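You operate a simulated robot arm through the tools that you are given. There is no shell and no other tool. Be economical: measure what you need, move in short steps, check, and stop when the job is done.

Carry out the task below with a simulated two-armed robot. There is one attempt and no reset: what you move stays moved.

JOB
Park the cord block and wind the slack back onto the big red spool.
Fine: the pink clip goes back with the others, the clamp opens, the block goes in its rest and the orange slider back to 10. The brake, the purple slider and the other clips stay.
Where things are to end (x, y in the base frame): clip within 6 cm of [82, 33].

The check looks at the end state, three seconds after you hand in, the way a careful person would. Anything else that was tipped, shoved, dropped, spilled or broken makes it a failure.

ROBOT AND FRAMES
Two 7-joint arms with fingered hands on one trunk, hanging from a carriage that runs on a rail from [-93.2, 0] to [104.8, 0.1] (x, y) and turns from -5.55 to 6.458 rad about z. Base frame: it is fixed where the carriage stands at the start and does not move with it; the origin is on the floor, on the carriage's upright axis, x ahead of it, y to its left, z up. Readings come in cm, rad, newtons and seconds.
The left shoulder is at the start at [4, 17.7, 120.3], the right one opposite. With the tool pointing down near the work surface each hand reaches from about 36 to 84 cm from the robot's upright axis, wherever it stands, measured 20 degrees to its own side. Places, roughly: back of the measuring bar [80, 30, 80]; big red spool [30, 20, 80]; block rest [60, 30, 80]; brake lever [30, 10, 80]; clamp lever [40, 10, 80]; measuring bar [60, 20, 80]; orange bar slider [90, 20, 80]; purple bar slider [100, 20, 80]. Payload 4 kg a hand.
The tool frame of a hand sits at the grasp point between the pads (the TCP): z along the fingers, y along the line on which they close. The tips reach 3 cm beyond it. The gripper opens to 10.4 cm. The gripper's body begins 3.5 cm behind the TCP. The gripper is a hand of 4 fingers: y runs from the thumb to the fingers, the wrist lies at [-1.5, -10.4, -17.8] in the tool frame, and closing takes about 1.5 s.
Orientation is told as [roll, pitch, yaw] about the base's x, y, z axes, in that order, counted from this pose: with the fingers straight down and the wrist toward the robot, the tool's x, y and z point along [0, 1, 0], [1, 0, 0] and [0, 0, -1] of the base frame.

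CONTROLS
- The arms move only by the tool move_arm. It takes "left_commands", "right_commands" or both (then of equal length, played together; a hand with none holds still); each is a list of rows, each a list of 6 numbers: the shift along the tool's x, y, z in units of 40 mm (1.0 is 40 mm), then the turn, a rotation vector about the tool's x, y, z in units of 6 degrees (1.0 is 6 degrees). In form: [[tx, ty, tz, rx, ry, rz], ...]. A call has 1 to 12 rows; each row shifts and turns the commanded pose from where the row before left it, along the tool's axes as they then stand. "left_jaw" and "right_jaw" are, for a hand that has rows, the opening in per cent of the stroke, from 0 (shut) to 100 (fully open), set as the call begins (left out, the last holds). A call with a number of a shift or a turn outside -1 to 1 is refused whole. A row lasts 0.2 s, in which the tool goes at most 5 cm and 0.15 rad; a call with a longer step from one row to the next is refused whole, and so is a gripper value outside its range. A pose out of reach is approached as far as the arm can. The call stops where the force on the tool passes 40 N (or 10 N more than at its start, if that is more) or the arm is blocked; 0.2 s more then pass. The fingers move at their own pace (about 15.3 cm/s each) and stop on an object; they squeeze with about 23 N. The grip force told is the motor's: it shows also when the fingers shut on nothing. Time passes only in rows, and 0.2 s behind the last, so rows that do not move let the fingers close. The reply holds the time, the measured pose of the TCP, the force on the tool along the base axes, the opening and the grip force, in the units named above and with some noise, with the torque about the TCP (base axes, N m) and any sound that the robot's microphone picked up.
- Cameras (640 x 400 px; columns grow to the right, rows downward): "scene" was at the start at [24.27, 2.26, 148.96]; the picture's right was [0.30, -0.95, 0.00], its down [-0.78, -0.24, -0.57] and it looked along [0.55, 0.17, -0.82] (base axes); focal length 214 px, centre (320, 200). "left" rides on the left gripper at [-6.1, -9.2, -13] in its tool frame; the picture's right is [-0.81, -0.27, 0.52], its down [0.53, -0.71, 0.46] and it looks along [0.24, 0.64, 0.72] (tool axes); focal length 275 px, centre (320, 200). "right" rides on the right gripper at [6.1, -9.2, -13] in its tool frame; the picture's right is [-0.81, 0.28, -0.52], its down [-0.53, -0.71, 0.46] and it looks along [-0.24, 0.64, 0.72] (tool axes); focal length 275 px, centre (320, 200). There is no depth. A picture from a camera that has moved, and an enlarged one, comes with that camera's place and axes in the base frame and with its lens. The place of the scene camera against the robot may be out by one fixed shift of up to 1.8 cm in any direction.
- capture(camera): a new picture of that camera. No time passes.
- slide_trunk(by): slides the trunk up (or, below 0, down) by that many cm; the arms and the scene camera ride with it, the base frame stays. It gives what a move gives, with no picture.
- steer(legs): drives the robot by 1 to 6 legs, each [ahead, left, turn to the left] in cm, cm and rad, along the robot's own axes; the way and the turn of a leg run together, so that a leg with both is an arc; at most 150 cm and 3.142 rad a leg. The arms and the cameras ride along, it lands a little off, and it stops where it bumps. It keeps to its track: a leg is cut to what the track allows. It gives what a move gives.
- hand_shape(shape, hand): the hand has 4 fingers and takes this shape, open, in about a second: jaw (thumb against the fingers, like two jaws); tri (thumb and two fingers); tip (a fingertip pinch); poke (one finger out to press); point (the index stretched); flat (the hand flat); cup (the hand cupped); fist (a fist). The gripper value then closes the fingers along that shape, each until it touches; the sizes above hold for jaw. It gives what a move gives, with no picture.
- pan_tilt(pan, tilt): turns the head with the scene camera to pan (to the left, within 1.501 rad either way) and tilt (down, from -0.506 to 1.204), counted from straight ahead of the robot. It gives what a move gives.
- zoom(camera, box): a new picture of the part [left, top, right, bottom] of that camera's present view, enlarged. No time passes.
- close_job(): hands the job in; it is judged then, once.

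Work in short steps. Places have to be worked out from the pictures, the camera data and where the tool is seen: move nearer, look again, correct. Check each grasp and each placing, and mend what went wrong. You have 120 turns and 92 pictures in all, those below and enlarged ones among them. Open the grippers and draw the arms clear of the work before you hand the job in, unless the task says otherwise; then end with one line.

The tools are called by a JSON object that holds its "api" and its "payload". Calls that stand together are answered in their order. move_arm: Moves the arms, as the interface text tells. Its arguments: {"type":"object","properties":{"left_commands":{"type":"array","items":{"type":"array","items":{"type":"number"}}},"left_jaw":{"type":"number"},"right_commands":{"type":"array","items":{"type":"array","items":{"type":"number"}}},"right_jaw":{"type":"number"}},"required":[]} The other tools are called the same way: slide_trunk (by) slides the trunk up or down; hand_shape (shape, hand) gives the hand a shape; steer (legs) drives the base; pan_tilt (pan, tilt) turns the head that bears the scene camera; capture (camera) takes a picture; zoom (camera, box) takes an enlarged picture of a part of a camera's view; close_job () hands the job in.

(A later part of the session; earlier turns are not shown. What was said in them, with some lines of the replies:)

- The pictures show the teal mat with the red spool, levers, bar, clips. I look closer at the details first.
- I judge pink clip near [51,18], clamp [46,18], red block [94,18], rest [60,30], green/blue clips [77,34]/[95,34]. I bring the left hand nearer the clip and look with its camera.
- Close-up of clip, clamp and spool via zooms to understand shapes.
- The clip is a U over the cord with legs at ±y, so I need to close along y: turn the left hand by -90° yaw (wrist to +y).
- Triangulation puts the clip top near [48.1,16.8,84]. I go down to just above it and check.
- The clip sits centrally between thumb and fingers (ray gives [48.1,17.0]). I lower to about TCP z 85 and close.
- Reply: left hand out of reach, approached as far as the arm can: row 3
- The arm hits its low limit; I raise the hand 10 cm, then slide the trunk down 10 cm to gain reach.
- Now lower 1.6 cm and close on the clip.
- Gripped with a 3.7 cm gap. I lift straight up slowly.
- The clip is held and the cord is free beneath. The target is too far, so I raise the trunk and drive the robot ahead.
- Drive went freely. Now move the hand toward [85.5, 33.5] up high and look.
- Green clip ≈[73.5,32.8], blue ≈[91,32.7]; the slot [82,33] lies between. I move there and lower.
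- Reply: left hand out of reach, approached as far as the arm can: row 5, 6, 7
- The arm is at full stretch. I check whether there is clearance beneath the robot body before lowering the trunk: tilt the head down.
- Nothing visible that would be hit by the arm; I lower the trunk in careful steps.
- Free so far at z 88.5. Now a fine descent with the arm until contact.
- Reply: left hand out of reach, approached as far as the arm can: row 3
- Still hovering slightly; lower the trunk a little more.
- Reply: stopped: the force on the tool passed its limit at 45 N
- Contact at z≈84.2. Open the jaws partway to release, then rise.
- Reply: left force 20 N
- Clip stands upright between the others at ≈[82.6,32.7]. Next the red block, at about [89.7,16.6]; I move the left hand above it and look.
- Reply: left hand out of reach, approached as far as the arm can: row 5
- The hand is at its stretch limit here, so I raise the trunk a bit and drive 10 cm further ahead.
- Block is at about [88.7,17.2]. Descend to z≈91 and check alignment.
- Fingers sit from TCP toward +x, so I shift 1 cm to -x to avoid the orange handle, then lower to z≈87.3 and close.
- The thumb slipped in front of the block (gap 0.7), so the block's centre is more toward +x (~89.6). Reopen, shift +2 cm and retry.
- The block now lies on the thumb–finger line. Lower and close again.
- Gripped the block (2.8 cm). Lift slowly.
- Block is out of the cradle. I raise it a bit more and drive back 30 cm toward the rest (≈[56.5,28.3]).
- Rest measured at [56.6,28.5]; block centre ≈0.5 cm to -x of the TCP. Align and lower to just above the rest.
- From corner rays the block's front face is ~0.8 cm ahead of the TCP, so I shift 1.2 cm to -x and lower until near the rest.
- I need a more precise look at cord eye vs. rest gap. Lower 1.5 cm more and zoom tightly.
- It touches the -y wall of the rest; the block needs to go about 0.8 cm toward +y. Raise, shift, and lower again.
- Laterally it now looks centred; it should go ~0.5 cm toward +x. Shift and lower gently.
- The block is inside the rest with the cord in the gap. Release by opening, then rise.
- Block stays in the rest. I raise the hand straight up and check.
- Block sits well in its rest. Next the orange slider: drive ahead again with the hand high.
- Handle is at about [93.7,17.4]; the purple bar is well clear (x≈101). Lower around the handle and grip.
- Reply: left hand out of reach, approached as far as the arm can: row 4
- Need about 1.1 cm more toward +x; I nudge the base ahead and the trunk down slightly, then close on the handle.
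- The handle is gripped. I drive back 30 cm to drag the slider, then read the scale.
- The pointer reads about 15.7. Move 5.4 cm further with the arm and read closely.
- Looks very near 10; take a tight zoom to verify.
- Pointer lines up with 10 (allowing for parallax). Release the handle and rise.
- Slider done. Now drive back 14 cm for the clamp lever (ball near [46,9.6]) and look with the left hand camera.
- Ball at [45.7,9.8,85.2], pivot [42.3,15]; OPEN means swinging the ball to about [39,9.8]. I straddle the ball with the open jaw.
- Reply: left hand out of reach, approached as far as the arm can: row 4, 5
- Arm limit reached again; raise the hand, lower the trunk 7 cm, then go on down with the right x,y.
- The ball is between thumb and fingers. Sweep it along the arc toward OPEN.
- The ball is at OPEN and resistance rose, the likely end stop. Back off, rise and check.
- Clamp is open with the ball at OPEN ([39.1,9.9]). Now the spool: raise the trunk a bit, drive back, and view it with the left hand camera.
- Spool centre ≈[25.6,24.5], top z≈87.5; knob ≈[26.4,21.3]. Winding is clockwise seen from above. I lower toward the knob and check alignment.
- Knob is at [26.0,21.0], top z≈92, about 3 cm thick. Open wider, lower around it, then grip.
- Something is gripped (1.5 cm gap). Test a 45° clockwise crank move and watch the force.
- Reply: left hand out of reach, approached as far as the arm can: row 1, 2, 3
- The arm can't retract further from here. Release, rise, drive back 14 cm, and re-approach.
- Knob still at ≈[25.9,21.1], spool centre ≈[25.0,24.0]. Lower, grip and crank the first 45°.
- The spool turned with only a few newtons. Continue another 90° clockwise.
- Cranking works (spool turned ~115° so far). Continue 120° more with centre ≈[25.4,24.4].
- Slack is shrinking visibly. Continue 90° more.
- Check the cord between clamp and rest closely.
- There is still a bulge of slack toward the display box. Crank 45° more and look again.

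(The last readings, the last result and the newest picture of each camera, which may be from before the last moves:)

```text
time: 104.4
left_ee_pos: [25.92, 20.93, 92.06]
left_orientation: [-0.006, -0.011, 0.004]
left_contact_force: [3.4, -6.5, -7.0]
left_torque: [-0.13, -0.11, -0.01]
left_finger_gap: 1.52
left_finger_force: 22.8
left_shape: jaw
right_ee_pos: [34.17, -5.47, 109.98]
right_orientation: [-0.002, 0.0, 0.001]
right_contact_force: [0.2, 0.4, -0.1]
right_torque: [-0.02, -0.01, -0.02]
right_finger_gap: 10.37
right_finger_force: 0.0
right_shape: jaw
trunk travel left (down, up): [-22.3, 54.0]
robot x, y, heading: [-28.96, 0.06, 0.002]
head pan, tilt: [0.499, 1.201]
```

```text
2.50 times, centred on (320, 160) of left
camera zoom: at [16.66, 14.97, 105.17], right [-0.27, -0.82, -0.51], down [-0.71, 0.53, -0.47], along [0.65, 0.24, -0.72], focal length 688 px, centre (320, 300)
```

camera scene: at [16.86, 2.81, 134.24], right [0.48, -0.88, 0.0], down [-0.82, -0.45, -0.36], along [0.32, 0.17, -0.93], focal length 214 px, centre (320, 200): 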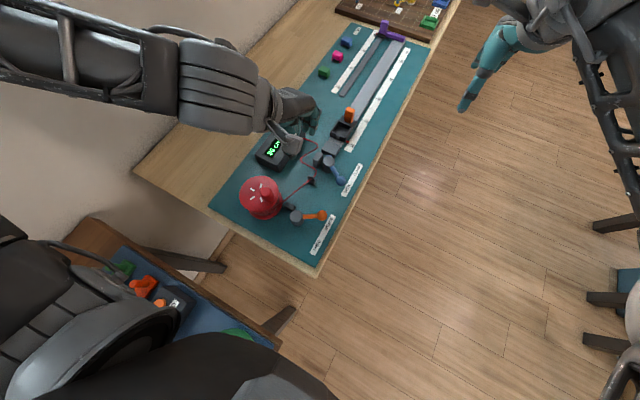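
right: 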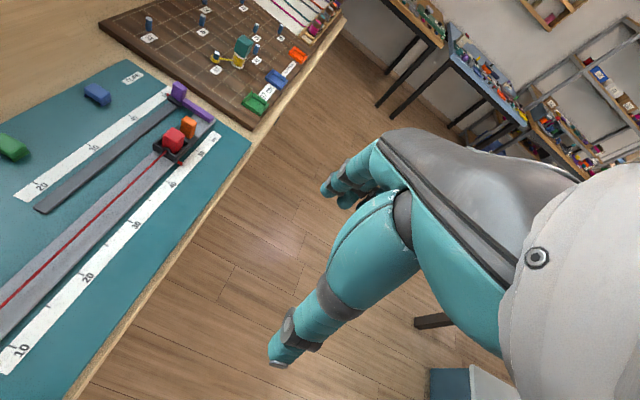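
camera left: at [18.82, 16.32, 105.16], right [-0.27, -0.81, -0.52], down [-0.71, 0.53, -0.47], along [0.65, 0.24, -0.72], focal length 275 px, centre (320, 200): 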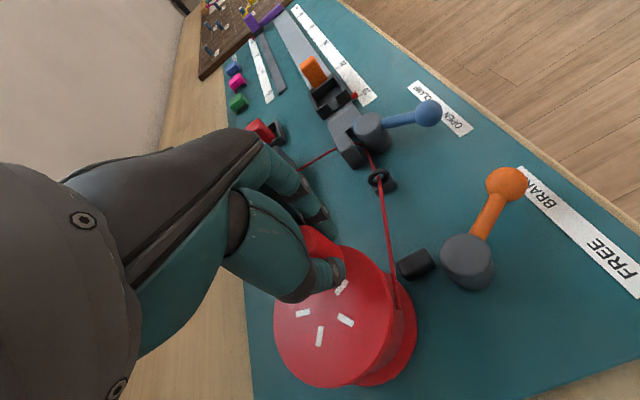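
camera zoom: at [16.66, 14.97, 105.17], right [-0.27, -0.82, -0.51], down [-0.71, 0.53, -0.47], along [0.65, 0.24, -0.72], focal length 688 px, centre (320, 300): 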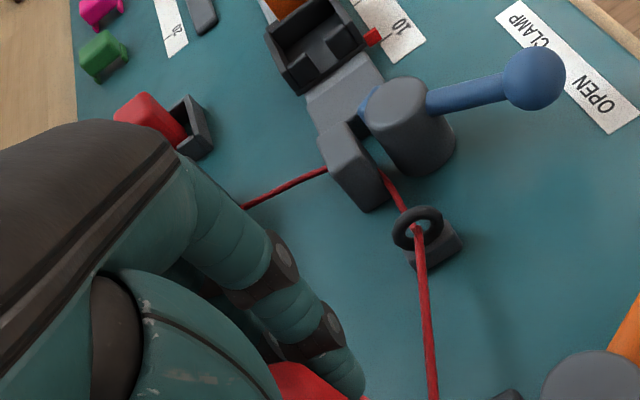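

One full turn is done. I aim the head camera at the rest to see the remaining slack.

{"api": "pan_tilt", "payload": {"pan": 0.38, "tilt": 0.8}}

{"api": "capture", "payload": {"camera": "scene"}}

```text
time: 105.3
left_ee_pos: [25.93, 20.84, 92.08]
left_orientation: [-0.008, -0.01, 0.005]
left_contact_force: [2.0, -6.9, -6.5]
left_torque: [-0.14, -0.1, -0.03]
left_finger_gap: 1.55
left_finger_force: 23.3
left_shape: jaw
right_ee_pos: [34.27, -5.38, 109.99]
right_orientation: [-0.001, 0.0, 0.002]
right_contact_force: [0.3, -0.6, 0.4]
right_torque: [0.0, 0.01, -0.02]
right_finger_gap: 10.4
right_finger_force: 0.1
right_shape: jaw
trunk travel left (down, up): [-22.3, 54.0]
robot x, y, heading: [-29.29, -0.12, 0.0]
head pan, tilt: [0.38, 0.799]
```

```text
8 pictures are left
camera scene: at [-4.39, 3.03, 140.0], right [0.37, -0.93, 0.0], down [-0.67, -0.27, -0.7], along [0.65, 0.26, -0.72], focal length 214 px, centre (320, 200)
```

scene: 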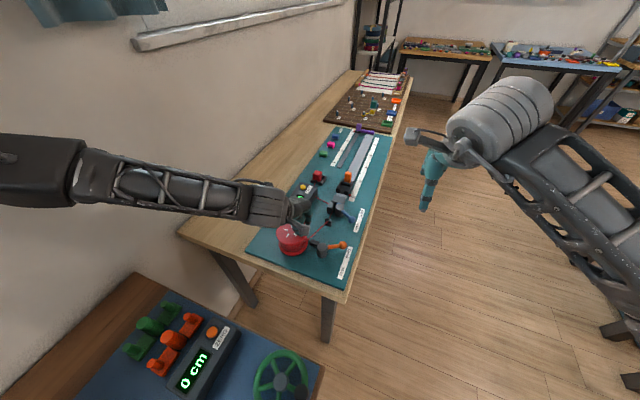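

{"api": "zoom", "payload": {"camera": "scene", "box": [285, 160, 365, 215]}}

```text
7.27 times, centred on (325, 188) of scene
camera zoom: at [-4.39, 3.03, 140.0], right [0.37, -0.93, 0.0], down [-0.67, -0.27, -0.7], along [0.65, 0.26, -0.72], focal length 1560 px, centre (284, 291)
```

zoom: 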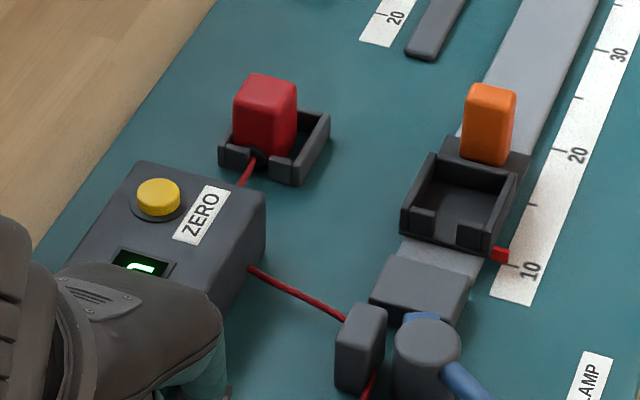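

About 4–5 cm of slack remains beside the display box. Crank another 45° and watch the force.

{"api": "move_arm", "payload": {"left_commands": [[0.0, -0.205, 0, 0, 0, 0], [0.06, -0.2, 0, 0, 0, 0], [0.105, -0.18, 0, 0, 0, 0], [0, 0, 0, 0, 0, 0]]}}

{"api": "zoom", "payload": {"camera": "scene", "box": [275, 160, 365, 230]}}

```text
time: 106.3
left_ee_pos: [23.55, 21.76, 92.04]
left_orientation: [-0.008, -0.01, 0.004]
left_contact_force: [-1.7, -5.2, -0.5]
left_torque: [-0.06, -0.01, -0.03]
left_finger_gap: 1.52
left_finger_force: 23.0
left_shape: jaw
right_ee_pos: [34.12, -5.32, 109.97]
right_orientation: [-0.001, 0.0, 0.002]
right_contact_force: [-0.1, 0.2, -0.5]
right_torque: [-0.05, 0.02, 0.0]
right_finger_gap: 10.37
right_finger_force: 0.1
right_shape: jaw
trunk travel left (down, up): [-22.3, 54.0]
robot x, y, heading: [-29.2, -0.31, 0.002]
head pan, tilt: [0.38, 0.799]
```

```text
5.71 times, centred on (320, 195) of scene
camera zoom: at [-4.41, 3.05, 140.0], right [0.37, -0.93, 0.0], down [-0.67, -0.27, -0.7], along [0.65, 0.26, -0.72], focal length 1226 px, centre (320, 229)
```

zoom: 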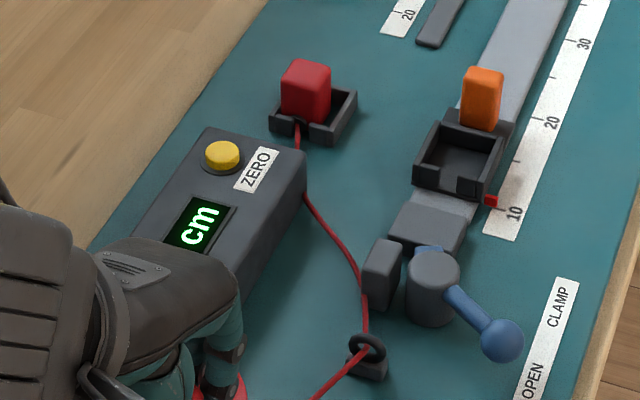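

Cord is now nearly straight from the guide to the rest. A last small nudge of ~12°, then release and rise.

{"api": "move_arm", "payload": {"left_commands": [[0.055, -0.063, 0, 0, 0, 0], [0.055, -0.063, 0, 0, 0, 0], [0, 0, 0, 0, 0, 0]]}}

{"api": "zoom", "payload": {"camera": "scene", "box": [275, 160, 365, 230]}}

```text
time: 107.1
left_ee_pos: [23.1, 22.31, 92.0]
left_orientation: [-0.003, -0.012, 0.006]
left_contact_force: [-1.0, -3.2, -1.4]
left_torque: [-0.08, -0.05, 0.0]
left_finger_gap: 1.51
left_finger_force: 23.2
left_shape: jaw
right_ee_pos: [34.15, -5.24, 109.99]
right_orientation: [0.001, -0.001, 0.002]
right_contact_force: [0.0, 0.5, -0.9]
right_torque: [-0.03, -0.01, 0.01]
right_finger_gap: 10.37
right_finger_force: 0.1
right_shape: jaw
trunk travel left (down, up): [-22.3, 54.0]
robot x, y, heading: [-29.18, -0.31, 0.003]
head pan, tilt: [0.38, 0.799]
```

```text
5.71 times, centred on (320, 195) of scene
camera zoom: at [-4.39, 3.08, 140.0], right [0.37, -0.93, 0.0], down [-0.67, -0.27, -0.7], along [0.65, 0.26, -0.72], focal length 1226 px, centre (320, 229)
```

zoom: 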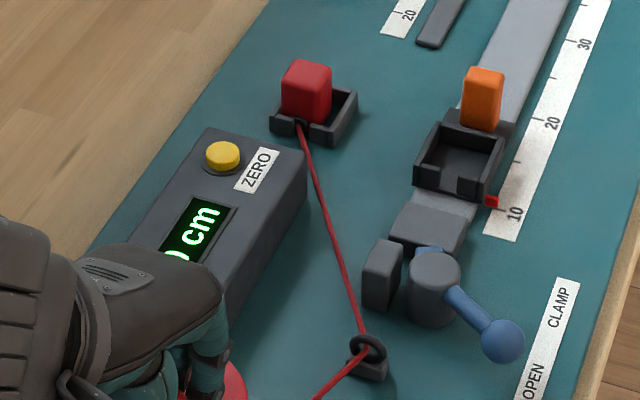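

The cord is straight; slack is wound. Release the knob, rise straight up and withdraw.

{"api": "move_arm", "payload": {"left_commands": [[0, 0, 0, 0, 0, 0], [0, 0, 0, 0, 0, 0], [0, 0, 0, 0, 0, 0], [0, 0, 0, 0, 0, 0], [0, 0, -0.5, 0, 0, 0], [0, 0, -0.9, 0, 0, 0], [0, 0, -0.9, 0, 0, 0], [0, 0, -0.9, 0, 0, 0], [0, 0, -0.9, 0, 0, 0], [0, 0, 0, 0, 0, 0]], "left_jaw": 75}}

{"api": "slide_trunk", "payload": {"by": 10}}

{"api": "steer", "payload": {"legs": [[-10, 0, 0]]}}

{"api": "zoom", "payload": {"camera": "scene", "box": [250, 110, 410, 260]}}

```text
time: 109.3
left_ee_pos: [22.78, 22.43, 108.64]
left_orientation: [-0.005, -0.01, 0.003]
left_contact_force: [-0.4, 0.0, 0.4]
left_torque: [0.02, 0.0, 0.02]
left_finger_gap: 7.78
left_finger_force: 0.0
left_shape: jaw
right_ee_pos: [34.07, -5.35, 110.0]
right_orientation: [-0.002, -0.001, 0.003]
right_contact_force: [0.6, 0.1, 0.3]
right_torque: [0.01, 0.03, -0.01]
right_finger_gap: 10.36
right_finger_force: 0.1
right_shape: jaw
trunk travel left (down, up): [-22.3, 54.0]
robot x, y, heading: [-29.42, 0.01, 0.003]
head pan, tilt: [0.38, 0.799]
```

```text
time: 110.6
left_ee_pos: [22.76, 22.4, 118.46]
left_orientation: [-0.005, -0.011, 0.006]
left_contact_force: [-0.3, 0.0, 0.4]
left_torque: [-0.01, -0.01, 0.02]
left_finger_gap: 7.77
left_finger_force: 0.1
left_shape: jaw
right_ee_pos: [34.24, -5.42, 119.94]
right_orientation: [-0.001, 0.0, 0.003]
right_contact_force: [0.1, 0.0, 0.1]
right_torque: [0.01, 0.0, 0.01]
right_finger_gap: 10.38
right_finger_force: 0.0
right_shape: jaw
trunk travel left (down, up): [-32.3, 44.0]
robot x, y, heading: [-29.36, 0.06, 0.002]
head pan, tilt: [0.38, 0.799]
```

```text
time: 111.8
left_ee_pos: [12.98, 22.37, 118.44]
left_orientation: [-0.006, -0.011, 0.005]
left_contact_force: [0.0, -0.4, 0.4]
left_torque: [0.01, -0.01, -0.02]
left_finger_gap: 7.75
left_finger_force: 0.1
left_shape: jaw
right_ee_pos: [24.28, -5.36, 119.87]
right_orientation: [0.0, 0.002, 0.001]
right_contact_force: [0.1, -0.2, -0.2]
right_torque: [0.01, 0.0, 0.07]
right_finger_gap: 10.36
right_finger_force: 0.1
right_shape: jaw
trunk travel left (down, up): [-32.3, 44.0]
robot x, y, heading: [-38.96, 0.03, -0.003]
head pan, tilt: [0.38, 0.799]
```

```text
2.67 times, centred on (330, 185) of scene
camera zoom: at [-14.27, 3.11, 149.99], right [0.37, -0.93, 0.0], down [-0.67, -0.27, -0.7], along [0.65, 0.26, -0.72], focal length 572 px, centre (293, 240)
```

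zoom: 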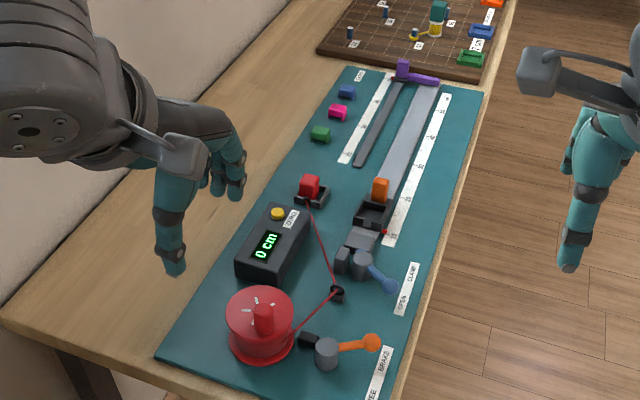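

Display reads 0 cm, the cord is straight, and everything is in place. One last close check of rest, slider and clamp.

{"api": "zoom", "payload": {"camera": "scene", "box": [300, 165, 370, 240]}}

```text
5.33 times, centred on (335, 202) of scene
camera zoom: at [-14.27, 3.11, 149.99], right [0.37, -0.93, 0.0], down [-0.67, -0.27, -0.7], along [0.65, 0.26, -0.72], focal length 1144 px, centre (240, 187)
```

zoom: 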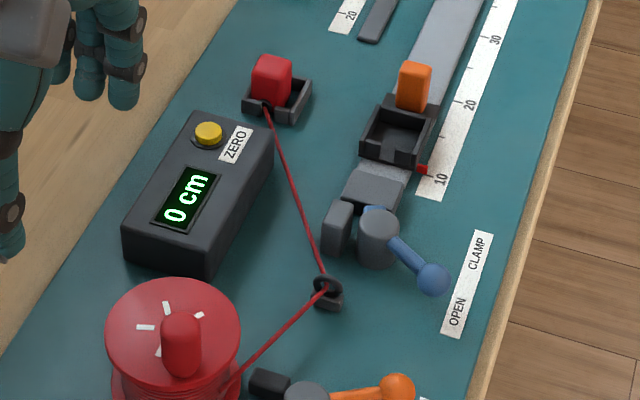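

All goals look met: block in rest, cord wound and straight, slider at 10, clamp open, clip with the others, arms clear. Handing in.

{"api": "close_job", "payload": {}}

```text
The job is handed in.
```

The job is handed in. The pink clip is back with the others at about [82.6, 32.7], the clamp lever is at OPEN, the block is in its rest and the orange slider is at 10. The slack is wound onto the red spool and the display reads 0 cm. The taut cord now runs straight from the guide to the block, beside the open clamp jaws. I did not touch the brake, the purple slider or the other clips.
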